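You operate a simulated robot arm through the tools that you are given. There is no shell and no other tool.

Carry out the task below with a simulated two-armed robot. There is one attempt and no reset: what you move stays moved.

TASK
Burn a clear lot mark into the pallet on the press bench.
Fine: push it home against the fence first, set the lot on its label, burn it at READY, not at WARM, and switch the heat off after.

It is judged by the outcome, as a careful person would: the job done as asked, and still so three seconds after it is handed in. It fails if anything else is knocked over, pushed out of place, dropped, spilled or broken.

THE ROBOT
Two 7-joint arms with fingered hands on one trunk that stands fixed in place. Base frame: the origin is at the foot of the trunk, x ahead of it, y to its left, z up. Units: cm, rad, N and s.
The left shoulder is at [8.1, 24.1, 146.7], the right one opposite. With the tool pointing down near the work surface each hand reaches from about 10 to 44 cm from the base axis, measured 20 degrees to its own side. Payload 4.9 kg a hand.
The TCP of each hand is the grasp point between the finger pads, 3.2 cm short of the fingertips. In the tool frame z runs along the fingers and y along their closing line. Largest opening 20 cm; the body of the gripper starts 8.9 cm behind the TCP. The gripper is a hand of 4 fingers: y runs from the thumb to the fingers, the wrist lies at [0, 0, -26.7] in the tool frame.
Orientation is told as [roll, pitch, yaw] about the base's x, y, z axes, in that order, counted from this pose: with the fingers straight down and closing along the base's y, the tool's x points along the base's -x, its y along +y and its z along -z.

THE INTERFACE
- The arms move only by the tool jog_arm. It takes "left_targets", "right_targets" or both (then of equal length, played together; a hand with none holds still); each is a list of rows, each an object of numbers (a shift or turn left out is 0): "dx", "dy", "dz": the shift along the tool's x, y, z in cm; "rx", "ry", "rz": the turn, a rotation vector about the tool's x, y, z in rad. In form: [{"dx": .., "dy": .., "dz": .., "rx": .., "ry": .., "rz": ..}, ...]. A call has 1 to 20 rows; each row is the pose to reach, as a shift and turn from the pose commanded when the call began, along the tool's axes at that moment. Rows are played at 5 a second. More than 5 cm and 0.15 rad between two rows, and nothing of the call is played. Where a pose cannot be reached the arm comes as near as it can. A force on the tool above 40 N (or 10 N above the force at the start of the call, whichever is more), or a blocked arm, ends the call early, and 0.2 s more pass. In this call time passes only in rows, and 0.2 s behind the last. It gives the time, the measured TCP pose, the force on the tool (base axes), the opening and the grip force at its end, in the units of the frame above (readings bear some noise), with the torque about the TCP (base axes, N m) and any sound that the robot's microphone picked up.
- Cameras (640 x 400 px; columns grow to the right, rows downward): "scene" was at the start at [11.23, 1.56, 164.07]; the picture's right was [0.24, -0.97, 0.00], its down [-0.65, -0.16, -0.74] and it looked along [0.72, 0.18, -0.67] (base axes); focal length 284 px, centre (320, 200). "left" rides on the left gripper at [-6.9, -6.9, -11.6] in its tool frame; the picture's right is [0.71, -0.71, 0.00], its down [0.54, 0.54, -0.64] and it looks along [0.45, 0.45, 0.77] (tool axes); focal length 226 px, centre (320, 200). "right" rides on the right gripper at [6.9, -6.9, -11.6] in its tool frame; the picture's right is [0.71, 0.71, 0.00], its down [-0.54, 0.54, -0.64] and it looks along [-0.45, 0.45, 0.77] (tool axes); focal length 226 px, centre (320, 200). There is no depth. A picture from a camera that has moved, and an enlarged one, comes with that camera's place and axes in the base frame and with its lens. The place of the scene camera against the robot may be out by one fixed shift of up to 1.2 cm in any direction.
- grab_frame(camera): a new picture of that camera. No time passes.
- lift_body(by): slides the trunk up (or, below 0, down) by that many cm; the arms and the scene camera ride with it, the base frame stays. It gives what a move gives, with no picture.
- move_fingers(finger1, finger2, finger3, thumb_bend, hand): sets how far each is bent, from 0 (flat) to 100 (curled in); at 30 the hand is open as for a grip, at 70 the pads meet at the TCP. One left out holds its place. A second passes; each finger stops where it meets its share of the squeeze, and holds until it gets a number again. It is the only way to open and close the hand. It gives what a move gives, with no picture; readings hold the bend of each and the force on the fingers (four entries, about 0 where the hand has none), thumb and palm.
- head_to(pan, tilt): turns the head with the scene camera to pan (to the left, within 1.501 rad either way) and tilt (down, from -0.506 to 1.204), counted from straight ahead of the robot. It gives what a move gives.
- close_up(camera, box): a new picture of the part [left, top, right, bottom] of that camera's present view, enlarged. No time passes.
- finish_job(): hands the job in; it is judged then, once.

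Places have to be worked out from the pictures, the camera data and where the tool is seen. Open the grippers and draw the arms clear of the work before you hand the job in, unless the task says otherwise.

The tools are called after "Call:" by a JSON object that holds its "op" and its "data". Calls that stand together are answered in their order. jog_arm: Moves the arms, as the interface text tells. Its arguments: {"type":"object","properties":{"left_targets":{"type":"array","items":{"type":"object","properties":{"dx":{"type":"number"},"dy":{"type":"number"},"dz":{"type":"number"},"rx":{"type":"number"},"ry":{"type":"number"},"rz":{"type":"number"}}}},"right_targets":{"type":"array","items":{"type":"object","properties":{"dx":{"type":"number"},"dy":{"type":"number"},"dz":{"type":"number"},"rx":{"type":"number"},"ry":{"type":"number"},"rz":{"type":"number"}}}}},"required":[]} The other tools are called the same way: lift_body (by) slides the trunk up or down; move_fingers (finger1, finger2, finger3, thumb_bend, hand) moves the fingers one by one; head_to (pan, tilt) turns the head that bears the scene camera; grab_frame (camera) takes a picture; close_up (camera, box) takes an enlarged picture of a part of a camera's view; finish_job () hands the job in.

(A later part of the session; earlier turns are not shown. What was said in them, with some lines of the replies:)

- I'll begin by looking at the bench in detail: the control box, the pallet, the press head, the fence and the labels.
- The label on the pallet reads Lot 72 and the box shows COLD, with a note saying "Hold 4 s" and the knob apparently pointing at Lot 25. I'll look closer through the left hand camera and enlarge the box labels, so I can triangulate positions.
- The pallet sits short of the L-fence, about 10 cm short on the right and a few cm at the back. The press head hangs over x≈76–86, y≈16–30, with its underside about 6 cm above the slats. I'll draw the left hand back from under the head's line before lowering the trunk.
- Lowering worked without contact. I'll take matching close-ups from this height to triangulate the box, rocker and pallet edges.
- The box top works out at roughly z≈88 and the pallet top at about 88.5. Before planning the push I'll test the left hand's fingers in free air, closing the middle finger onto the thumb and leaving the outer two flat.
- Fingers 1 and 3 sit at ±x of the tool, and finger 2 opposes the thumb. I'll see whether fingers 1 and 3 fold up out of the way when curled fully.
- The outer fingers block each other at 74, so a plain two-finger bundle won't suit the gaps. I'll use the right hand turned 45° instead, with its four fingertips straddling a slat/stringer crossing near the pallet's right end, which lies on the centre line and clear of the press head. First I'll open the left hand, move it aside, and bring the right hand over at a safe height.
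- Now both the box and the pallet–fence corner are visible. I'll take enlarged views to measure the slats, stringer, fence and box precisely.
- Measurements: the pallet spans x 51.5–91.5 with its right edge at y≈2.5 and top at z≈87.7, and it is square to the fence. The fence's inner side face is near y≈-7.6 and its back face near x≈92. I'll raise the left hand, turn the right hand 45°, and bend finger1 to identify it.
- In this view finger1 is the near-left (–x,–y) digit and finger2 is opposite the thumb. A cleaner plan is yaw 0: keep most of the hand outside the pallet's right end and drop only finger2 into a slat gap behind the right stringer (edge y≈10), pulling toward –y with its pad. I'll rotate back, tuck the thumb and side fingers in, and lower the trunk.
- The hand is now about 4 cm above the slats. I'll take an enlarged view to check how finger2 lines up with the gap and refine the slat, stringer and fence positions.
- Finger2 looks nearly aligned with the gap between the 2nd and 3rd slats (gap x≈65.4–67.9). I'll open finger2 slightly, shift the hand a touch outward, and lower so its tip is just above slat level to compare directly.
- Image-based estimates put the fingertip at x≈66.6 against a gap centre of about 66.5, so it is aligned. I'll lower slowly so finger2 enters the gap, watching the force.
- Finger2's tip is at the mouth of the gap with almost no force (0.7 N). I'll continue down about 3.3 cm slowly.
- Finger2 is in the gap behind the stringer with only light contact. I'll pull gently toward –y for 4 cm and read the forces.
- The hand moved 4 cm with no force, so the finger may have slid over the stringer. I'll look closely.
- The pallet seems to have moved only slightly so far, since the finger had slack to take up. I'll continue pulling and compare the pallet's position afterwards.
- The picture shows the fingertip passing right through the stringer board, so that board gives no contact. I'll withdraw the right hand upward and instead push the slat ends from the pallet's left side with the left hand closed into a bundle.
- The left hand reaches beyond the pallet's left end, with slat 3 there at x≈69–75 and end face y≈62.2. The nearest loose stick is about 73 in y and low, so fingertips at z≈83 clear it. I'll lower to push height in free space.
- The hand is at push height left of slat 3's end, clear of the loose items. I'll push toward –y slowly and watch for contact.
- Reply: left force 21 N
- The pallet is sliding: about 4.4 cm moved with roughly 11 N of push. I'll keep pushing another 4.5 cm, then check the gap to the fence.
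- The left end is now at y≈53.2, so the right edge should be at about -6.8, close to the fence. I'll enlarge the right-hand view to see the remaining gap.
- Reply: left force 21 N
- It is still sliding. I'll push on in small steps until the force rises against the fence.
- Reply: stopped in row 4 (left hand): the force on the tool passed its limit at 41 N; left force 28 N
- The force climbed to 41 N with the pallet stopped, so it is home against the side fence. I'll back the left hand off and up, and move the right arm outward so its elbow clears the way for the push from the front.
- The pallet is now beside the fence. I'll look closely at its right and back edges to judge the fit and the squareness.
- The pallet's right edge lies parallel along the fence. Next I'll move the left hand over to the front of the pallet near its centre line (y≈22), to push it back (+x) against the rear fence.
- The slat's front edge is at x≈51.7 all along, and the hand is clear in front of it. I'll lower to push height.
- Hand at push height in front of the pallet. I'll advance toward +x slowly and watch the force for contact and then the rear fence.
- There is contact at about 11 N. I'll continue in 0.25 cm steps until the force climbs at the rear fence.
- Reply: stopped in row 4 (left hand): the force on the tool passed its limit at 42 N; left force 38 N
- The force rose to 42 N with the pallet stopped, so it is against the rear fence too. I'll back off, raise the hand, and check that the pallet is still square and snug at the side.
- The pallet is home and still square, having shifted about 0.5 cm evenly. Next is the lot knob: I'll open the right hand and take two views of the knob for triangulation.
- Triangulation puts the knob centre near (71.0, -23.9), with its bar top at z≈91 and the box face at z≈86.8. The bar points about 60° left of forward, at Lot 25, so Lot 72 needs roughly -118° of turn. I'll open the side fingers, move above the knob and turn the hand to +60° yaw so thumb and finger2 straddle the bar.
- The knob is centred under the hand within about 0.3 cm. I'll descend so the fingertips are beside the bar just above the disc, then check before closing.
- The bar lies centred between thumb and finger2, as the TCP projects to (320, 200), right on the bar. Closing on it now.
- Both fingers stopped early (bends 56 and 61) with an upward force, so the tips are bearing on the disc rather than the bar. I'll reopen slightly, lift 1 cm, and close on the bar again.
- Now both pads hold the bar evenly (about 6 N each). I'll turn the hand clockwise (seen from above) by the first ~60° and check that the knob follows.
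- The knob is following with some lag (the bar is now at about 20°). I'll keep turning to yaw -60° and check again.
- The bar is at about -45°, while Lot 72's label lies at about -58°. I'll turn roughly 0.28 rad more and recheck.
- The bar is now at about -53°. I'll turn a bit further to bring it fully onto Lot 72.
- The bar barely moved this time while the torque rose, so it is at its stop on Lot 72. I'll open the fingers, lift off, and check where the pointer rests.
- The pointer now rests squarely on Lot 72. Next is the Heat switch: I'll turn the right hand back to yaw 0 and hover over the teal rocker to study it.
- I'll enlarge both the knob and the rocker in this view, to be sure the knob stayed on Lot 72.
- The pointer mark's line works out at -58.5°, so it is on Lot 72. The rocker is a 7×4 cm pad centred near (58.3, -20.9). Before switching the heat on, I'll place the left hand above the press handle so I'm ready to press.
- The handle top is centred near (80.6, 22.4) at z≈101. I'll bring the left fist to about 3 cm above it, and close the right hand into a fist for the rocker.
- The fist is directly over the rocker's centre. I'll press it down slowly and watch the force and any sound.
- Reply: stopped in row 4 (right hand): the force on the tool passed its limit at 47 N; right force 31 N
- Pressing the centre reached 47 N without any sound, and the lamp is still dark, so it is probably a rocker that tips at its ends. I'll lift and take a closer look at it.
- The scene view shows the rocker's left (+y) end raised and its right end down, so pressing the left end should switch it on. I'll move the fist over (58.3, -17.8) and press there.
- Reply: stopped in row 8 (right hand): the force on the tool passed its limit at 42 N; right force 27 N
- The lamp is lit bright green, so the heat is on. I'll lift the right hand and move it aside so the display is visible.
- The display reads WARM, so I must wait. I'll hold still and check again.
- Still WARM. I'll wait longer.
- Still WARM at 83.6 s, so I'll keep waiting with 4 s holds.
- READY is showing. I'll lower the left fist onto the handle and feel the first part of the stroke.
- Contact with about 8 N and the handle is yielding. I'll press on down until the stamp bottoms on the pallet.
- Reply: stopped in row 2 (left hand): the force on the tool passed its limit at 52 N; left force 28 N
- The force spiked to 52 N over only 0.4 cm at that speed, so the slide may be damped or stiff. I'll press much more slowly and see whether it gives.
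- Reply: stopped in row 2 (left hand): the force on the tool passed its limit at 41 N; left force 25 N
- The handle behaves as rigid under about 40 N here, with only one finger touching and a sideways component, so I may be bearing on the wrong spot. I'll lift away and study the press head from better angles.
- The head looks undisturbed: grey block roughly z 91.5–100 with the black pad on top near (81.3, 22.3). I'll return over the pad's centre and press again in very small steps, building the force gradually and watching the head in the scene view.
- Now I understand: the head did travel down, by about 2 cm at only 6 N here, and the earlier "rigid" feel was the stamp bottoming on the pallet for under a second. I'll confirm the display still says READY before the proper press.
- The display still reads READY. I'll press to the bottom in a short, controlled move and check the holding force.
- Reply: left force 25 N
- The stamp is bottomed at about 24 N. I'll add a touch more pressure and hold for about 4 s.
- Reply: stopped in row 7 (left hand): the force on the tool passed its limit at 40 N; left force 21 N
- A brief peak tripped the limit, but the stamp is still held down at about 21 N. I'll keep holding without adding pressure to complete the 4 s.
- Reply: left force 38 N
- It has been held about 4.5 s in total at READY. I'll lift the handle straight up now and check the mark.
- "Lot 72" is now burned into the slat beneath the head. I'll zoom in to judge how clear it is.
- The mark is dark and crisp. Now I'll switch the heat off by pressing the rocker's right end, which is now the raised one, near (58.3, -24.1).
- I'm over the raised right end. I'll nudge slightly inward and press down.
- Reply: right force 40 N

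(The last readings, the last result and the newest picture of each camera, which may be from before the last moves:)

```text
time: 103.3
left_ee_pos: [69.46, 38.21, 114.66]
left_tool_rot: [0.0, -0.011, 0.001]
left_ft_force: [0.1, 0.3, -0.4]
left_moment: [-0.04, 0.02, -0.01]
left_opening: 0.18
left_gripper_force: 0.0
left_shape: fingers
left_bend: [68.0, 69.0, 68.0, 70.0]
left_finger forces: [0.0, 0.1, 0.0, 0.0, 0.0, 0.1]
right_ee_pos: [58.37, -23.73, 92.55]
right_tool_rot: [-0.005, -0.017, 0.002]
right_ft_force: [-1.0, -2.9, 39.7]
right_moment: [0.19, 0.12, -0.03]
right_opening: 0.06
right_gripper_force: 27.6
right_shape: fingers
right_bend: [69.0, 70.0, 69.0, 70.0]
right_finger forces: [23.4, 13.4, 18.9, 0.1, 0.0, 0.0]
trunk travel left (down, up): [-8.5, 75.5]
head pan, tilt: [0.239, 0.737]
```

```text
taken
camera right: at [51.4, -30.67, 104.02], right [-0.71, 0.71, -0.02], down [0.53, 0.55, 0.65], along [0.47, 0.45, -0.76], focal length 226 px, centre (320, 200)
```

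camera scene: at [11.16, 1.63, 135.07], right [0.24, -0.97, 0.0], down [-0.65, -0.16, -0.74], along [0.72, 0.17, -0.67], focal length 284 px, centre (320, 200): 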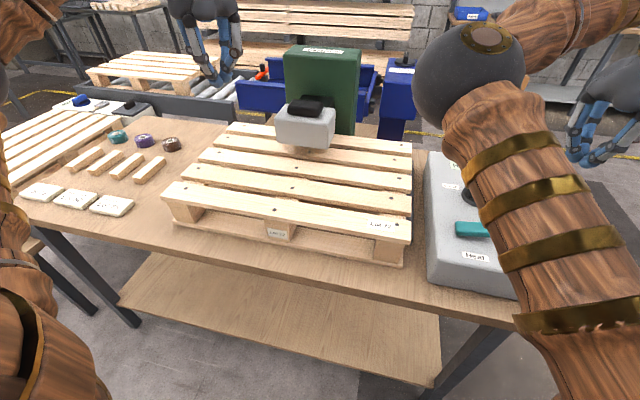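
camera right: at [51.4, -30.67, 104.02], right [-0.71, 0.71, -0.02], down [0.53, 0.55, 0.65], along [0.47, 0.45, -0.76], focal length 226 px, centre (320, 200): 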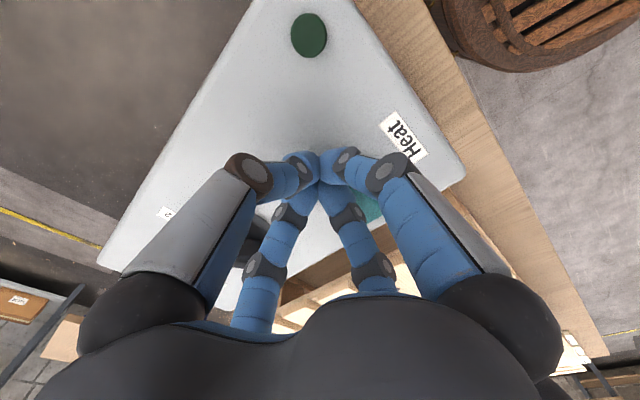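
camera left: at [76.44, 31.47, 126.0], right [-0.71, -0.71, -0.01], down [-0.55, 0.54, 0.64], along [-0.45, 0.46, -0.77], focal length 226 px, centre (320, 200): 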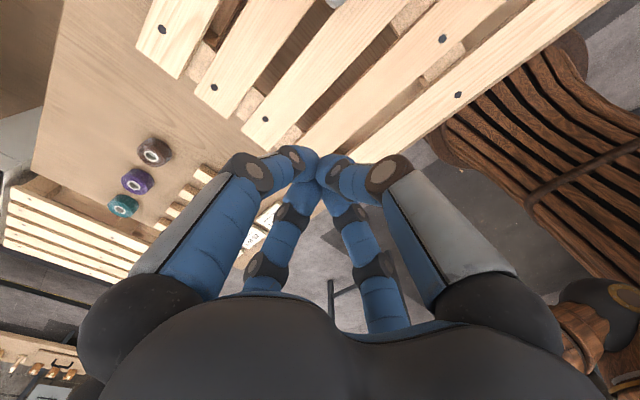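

The lamp has gone dark, so the heat is off. I'll lift straight up and draw both hands clear, then open the grippers.

Call:
{"op": "jog_arm", "data": {"right_targets": [{"dz": -2}, {"dz": -5}, {"dz": -9}, {"dz": -12}, {"dz": -13, "dx": 2, "dy": -4}, {"dz": -14, "dx": 4, "dy": -8}, {"dz": -15, "dx": 4, "dy": -12}, {"dz": -15, "dx": 0, "dy": -16}], "left_targets": [{"dz": -2}, {"dz": -4}, {"dz": -6}, {"dz": -7, "dx": 2, "dy": 2}, {"dz": -7, "dx": 5, "dy": 4}, {"dz": -7, "dx": 8, "dy": 6}, {"dz": -7, "dx": 11, "dy": 8}, {"dz": -7, "dx": 14, "dy": 10}]}}

Call:
{"op": "grab_frame", "data": {"camera": "scene"}}

Call:
{"op": "grab_frame", "data": {"camera": "right"}}

```text
refused: row 8 steps farther than a row can; nothing moved
```

```text
taken
camera scene: at [10.87, 1.65, 135.17], right [0.24, -0.97, 0.0], down [-0.65, -0.16, -0.74], along [0.72, 0.17, -0.67], focal length 284 px, centre (320, 200)
```

scene: 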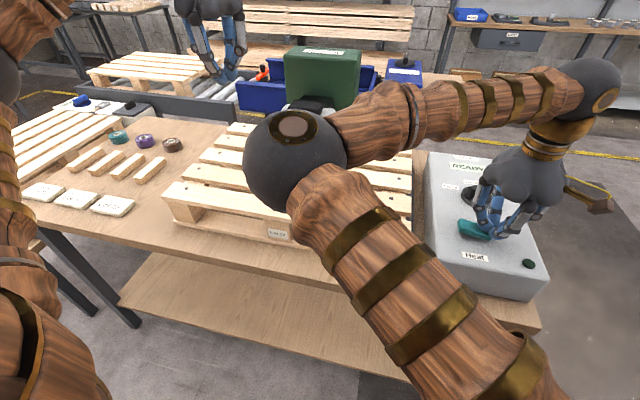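

```text
taken
camera right: at [51.4, -30.67, 104.02], right [-0.71, 0.71, -0.02], down [0.53, 0.55, 0.65], along [0.47, 0.45, -0.76], focal length 226 px, centre (320, 200)
```

right: 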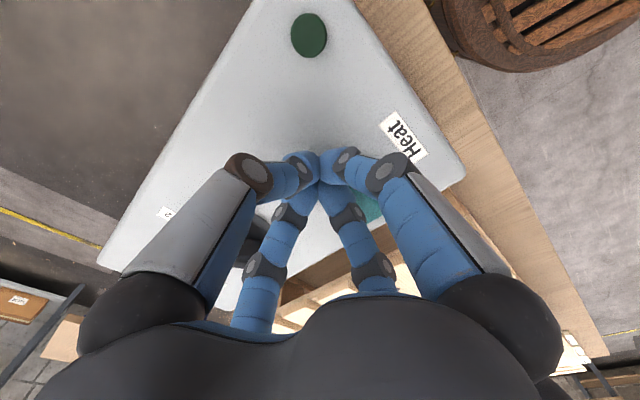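

One row was too long and the move was refused. I'll repeat it with smaller steps.

Call:
{"op": "jog_arm", "data": {"right_targets": [{"dz": -2}, {"dz": -5}, {"dz": -8}, {"dz": -11}, {"dz": -13, "dx": 1, "dy": -3}, {"dz": -14, "dx": 1, "dy": -6.5}, {"dz": -15, "dx": 0, "dy": -10}, {"dz": -15, "dx": -2, "dy": -13}, {"dz": -15, "dx": -4, "dy": -16}], "left_targets": [{"dz": -2}, {"dz": -4}, {"dz": -6}, {"dz": -7, "dx": 2, "dy": 2}, {"dz": -7, "dx": 5, "dy": 4}, {"dz": -7, "dx": 8, "dy": 6}, {"dz": -7, "dx": 11, "dy": 8}, {"dz": -7, "dx": 14, "dy": 10}, {"dz": -7, "dx": 14, "dy": 10}]}}

Call:
{"op": "move_fingers", "data": {"hand": "right", "finger1": 30, "finger2": 30, "finger3": 30, "thumb_bend": 30}}

Call:
{"op": "move_fingers", "data": {"hand": "left", "finger1": 30, "finger2": 30, "finger3": 30, "thumb_bend": 30}}

Call:
{"op": "grab_frame", "data": {"camera": "scene"}}

Call:
{"op": "grab_frame", "data": {"camera": "right"}}

```text
time: 105.3
left_ee_pos: [55.53, 48.09, 121.4]
left_tool_rot: [0.001, -0.008, 0.0]
left_ft_force: [0.2, -0.2, -0.2]
left_moment: [0.06, 0.04, 0.03]
left_opening: 0.17
left_gripper_force: 0.1
left_shape: fingers
left_bend: [68.0, 69.0, 68.0, 70.0]
left_finger forces: [0.1, 0.1, 0.0, 0.0, 0.1, 0.1]
right_ee_pos: [62.5, -40.26, 107.37]
right_tool_rot: [0.001, -0.009, 0.001]
right_ft_force: [-0.1, -0.2, 0.3]
right_moment: [0.03, 0.06, 0.0]
right_opening: 0.19
right_gripper_force: 0.2
right_shape: fingers
right_bend: [69.0, 69.0, 69.0, 70.0]
right_finger forces: [0.0, 0.0, 0.0, 0.0, 0.0, 0.0]
trunk travel left (down, up): [-8.5, 75.5]
head pan, tilt: [0.239, 0.737]
```

```text
time: 106.3
left_ee_pos: [55.45, 48.29, 121.51]
left_tool_rot: [0.002, -0.009, -0.004]
left_ft_force: [0.7, 0.1, 0.0]
left_moment: [-0.01, -0.01, 0.02]
left_opening: 0.17
left_gripper_force: 0.0
left_shape: fingers
left_bend: [68.0, 69.0, 68.0, 70.0]
left_finger forces: [0.0, 0.0, 0.1, 0.0, 0.0, 0.1]
right_ee_pos: [62.46, -39.98, 107.43]
right_tool_rot: [-0.001, -0.011, 0.003]
right_ft_force: [-0.6, 0.4, 0.6]
right_moment: [0.04, 0.03, -0.03]
right_opening: 13.97
right_gripper_force: 0.0
right_shape: fingers
right_bend: [30.0, 30.0, 30.0, 30.0]
right_finger forces: [0.1, 0.1, 0.0, 0.0, 0.0, 0.1]
trunk travel left (down, up): [-8.5, 75.5]
head pan, tilt: [0.239, 0.737]
```

```text
time: 107.3
left_ee_pos: [55.43, 48.36, 121.44]
left_tool_rot: [-0.001, -0.01, -0.001]
left_ft_force: [-0.1, 1.0, 0.7]
left_moment: [0.01, 0.01, 0.0]
left_opening: 13.96
left_gripper_force: 0.0
left_shape: fingers
left_bend: [30.0, 30.0, 30.0, 30.0]
left_finger forces: [0.1, 0.0, 0.0, 0.1, 0.0, 0.0]
right_ee_pos: [62.34, -40.05, 107.32]
right_tool_rot: [-0.001, -0.011, 0.002]
right_ft_force: [0.5, -0.4, 0.3]
right_moment: [-0.02, 0.0, 0.01]
right_opening: 13.96
right_gripper_force: 0.1
right_shape: fingers
right_bend: [30.0, 30.0, 30.0, 30.0]
right_finger forces: [0.0, 0.1, 0.0, 0.0, 0.0, 0.0]
trunk travel left (down, up): [-8.5, 75.5]
head pan, tilt: [0.239, 0.737]
```

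```text
taken
camera scene: at [11.21, 1.56, 135.07], right [0.24, -0.97, 0.0], down [-0.65, -0.16, -0.74], along [0.72, 0.18, -0.67], focal length 284 px, centre (320, 200)
```

scene: 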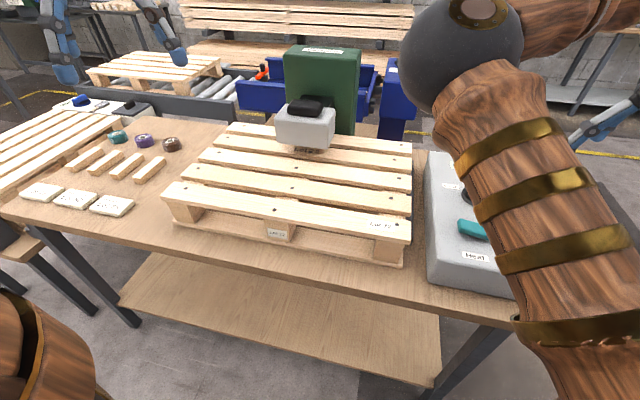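

```text
taken
camera right: at [55.44, -46.89, 118.95], right [-0.71, 0.71, -0.01], down [0.53, 0.54, 0.65], along [0.46, 0.45, -0.76], focal length 226 px, centre (320, 200)
```

right: 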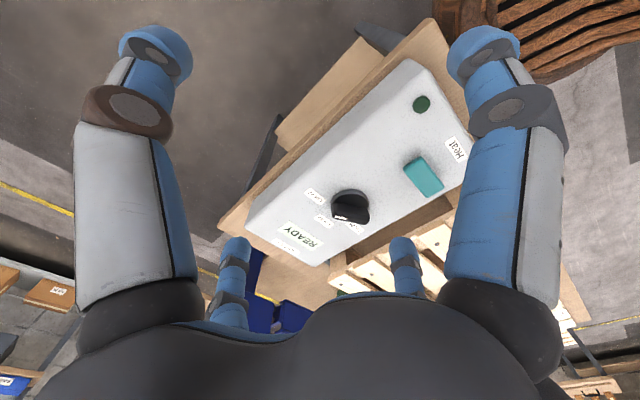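

The lamp is off (the display still shows READY while it cools). I'll zoom in once more on the knob, the mark and the pallet fit.

Call:
{"op": "close_up", "data": {"camera": "right", "box": [250, 80, 480, 270]}}

Call:
{"op": "close_up", "data": {"camera": "right", "box": [290, 170, 390, 250]}}

Call:
{"op": "close_up", "data": {"camera": "scene", "box": [150, 80, 440, 280]}}

Call:
{"op": "close_up", "data": {"camera": "scene", "box": [285, 130, 345, 165]}}

```text
2.11 times, centred on (365, 175) of right
camera zoom: at [55.44, -46.89, 118.95], right [-0.71, 0.71, -0.01], down [0.53, 0.54, 0.65], along [0.46, 0.45, -0.76], focal length 476 px, centre (225, 253)
```

zoom: 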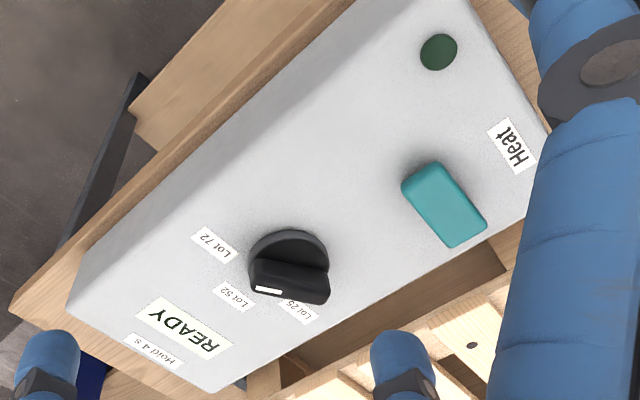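

```text
5.00 times, centred on (340, 210) of right
camera zoom: at [55.44, -46.89, 118.95], right [-0.71, 0.71, -0.01], down [0.53, 0.54, 0.65], along [0.46, 0.45, -0.76], focal length 1130 px, centre (220, 150)
```

zoom: 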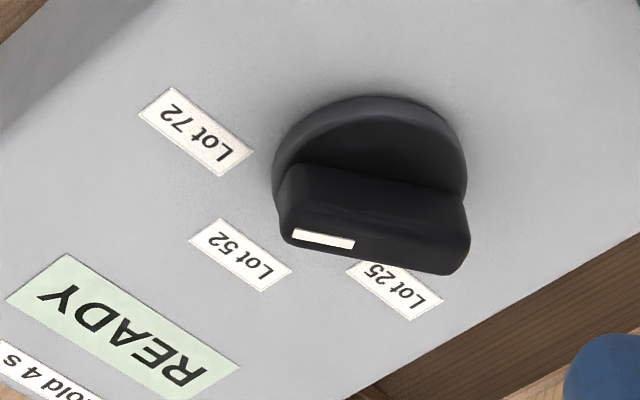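

```text
2.00 times, centred on (295, 180) of scene
camera zoom: at [11.21, 1.56, 135.07], right [0.24, -0.97, 0.0], down [-0.65, -0.16, -0.74], along [0.72, 0.18, -0.67], focal length 568 px, centre (370, 240)
```

zoom: 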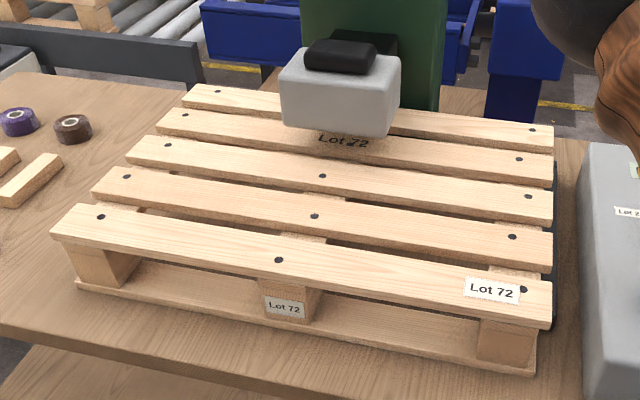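

```text
10.67 times, centred on (315, 148) of scene
camera zoom: at [11.21, 1.56, 135.07], right [0.24, -0.97, 0.0], down [-0.65, -0.16, -0.74], along [0.72, 0.18, -0.67], focal length 3029 px, centre (373, 760)
```

zoom: 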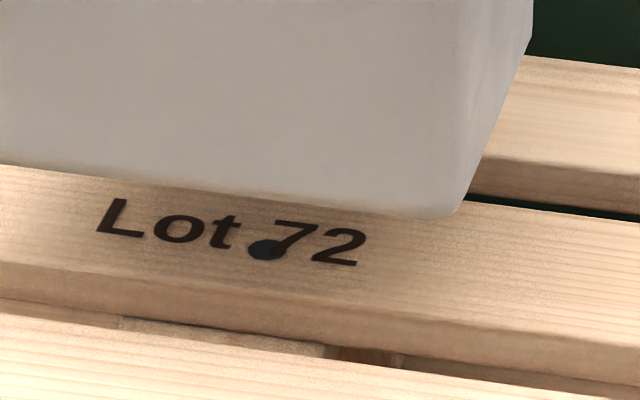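

Everything checks out: the mark is clear, the lot is set, the heat is off and the pallet is home. I'll raise the trunk to draw both open hands well clear before handing in.

Call:
{"op": "lift_body", "data": {"by": 18}}

Call:
{"op": "grab_frame", "data": {"camera": "scene"}}

Call:
{"op": "grab_frame", "data": {"camera": "right"}}

```text
time: 109.3
left_ee_pos: [55.46, 48.28, 139.5]
left_tool_rot: [0.0, -0.009, -0.003]
left_ft_force: [-0.5, 0.1, 0.7]
left_moment: [0.0, 0.02, -0.04]
left_opening: 13.96
left_gripper_force: 0.0
left_shape: fingers
left_bend: [30.0, 30.0, 30.0, 30.0]
left_finger forces: [0.0, 0.0, 0.1, 0.0, 0.0, 0.1]
right_ee_pos: [62.43, -39.96, 125.33]
right_tool_rot: [-0.001, -0.011, 0.003]
right_ft_force: [-0.4, 0.1, 0.1]
right_moment: [-0.01, -0.02, 0.02]
right_opening: 13.97
right_gripper_force: 0.0
right_shape: fingers
right_bend: [30.0, 30.0, 30.0, 30.0]
right_finger forces: [0.0, 0.0, 0.0, 0.0, 0.1, 0.1]
trunk travel left (down, up): [-26.5, 57.5]
head pan, tilt: [0.239, 0.737]
```

```text
taken
camera scene: at [11.23, 1.57, 153.06], right [0.24, -0.97, 0.0], down [-0.65, -0.16, -0.74], along [0.72, 0.18, -0.67], focal length 284 px, centre (320, 200)
```

scene: 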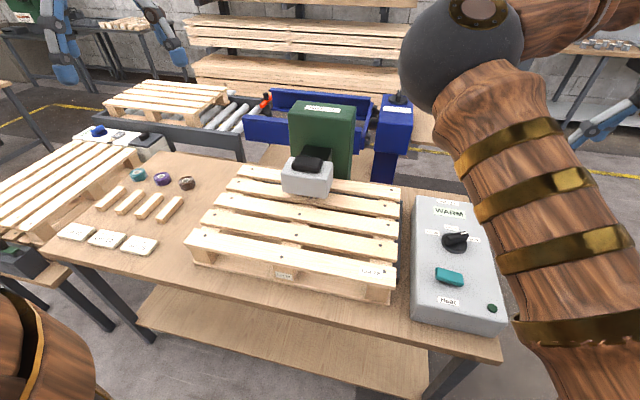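

```text
taken
camera right: at [55.46, -46.88, 136.94], right [-0.71, 0.71, -0.01], down [0.53, 0.54, 0.65], along [0.46, 0.45, -0.76], focal length 226 px, centre (320, 200)
```

right: 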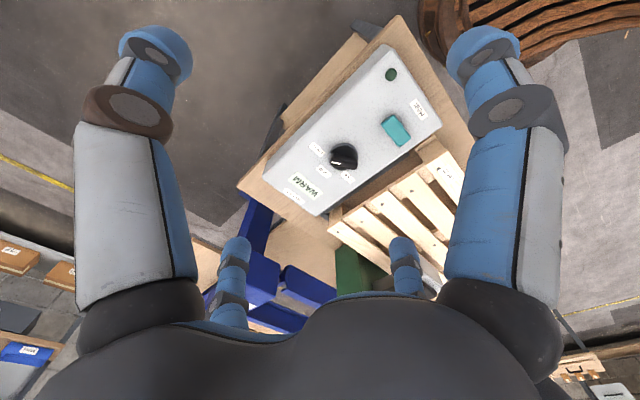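

The display has dropped to WARM, so it is cooling with the heat off. The pallet sits home against the fence with a clear "Lot 72" burn, nothing else on the bench has moved, and both open hands are clear. I'm handing the job in.

Call:
{"op": "finish_job", "data": {}}

```text
The job is handed in.
```

I burned a clear, dark "Lot 72" mark into the pallet at READY, and the job is handed in.

- **Fence:** I pushed the pallet home against both the side and the rear fence. It was still square and in place after the burn.
- **Lot:** I turned the knob from Lot 25 to Lot 72 to match the pallet's label.
- **Burn:** The main press was held about 4.5 s. A force peak partway through briefly stopped the move, but the stamp stayed down. Before that, while finding the stroke, I had touched the stamp down for under a second, also at READY and in the same spot.
- **Mark:** One of the pallet's own nails sits against the foot of the "7". The number is still easy to read.
- **Heat:** The heat is off. The lamp went dark and the display had dropped back to WARM before I handed in.

Nothing else on the bench was moved, and both hands are open and clear of the work.
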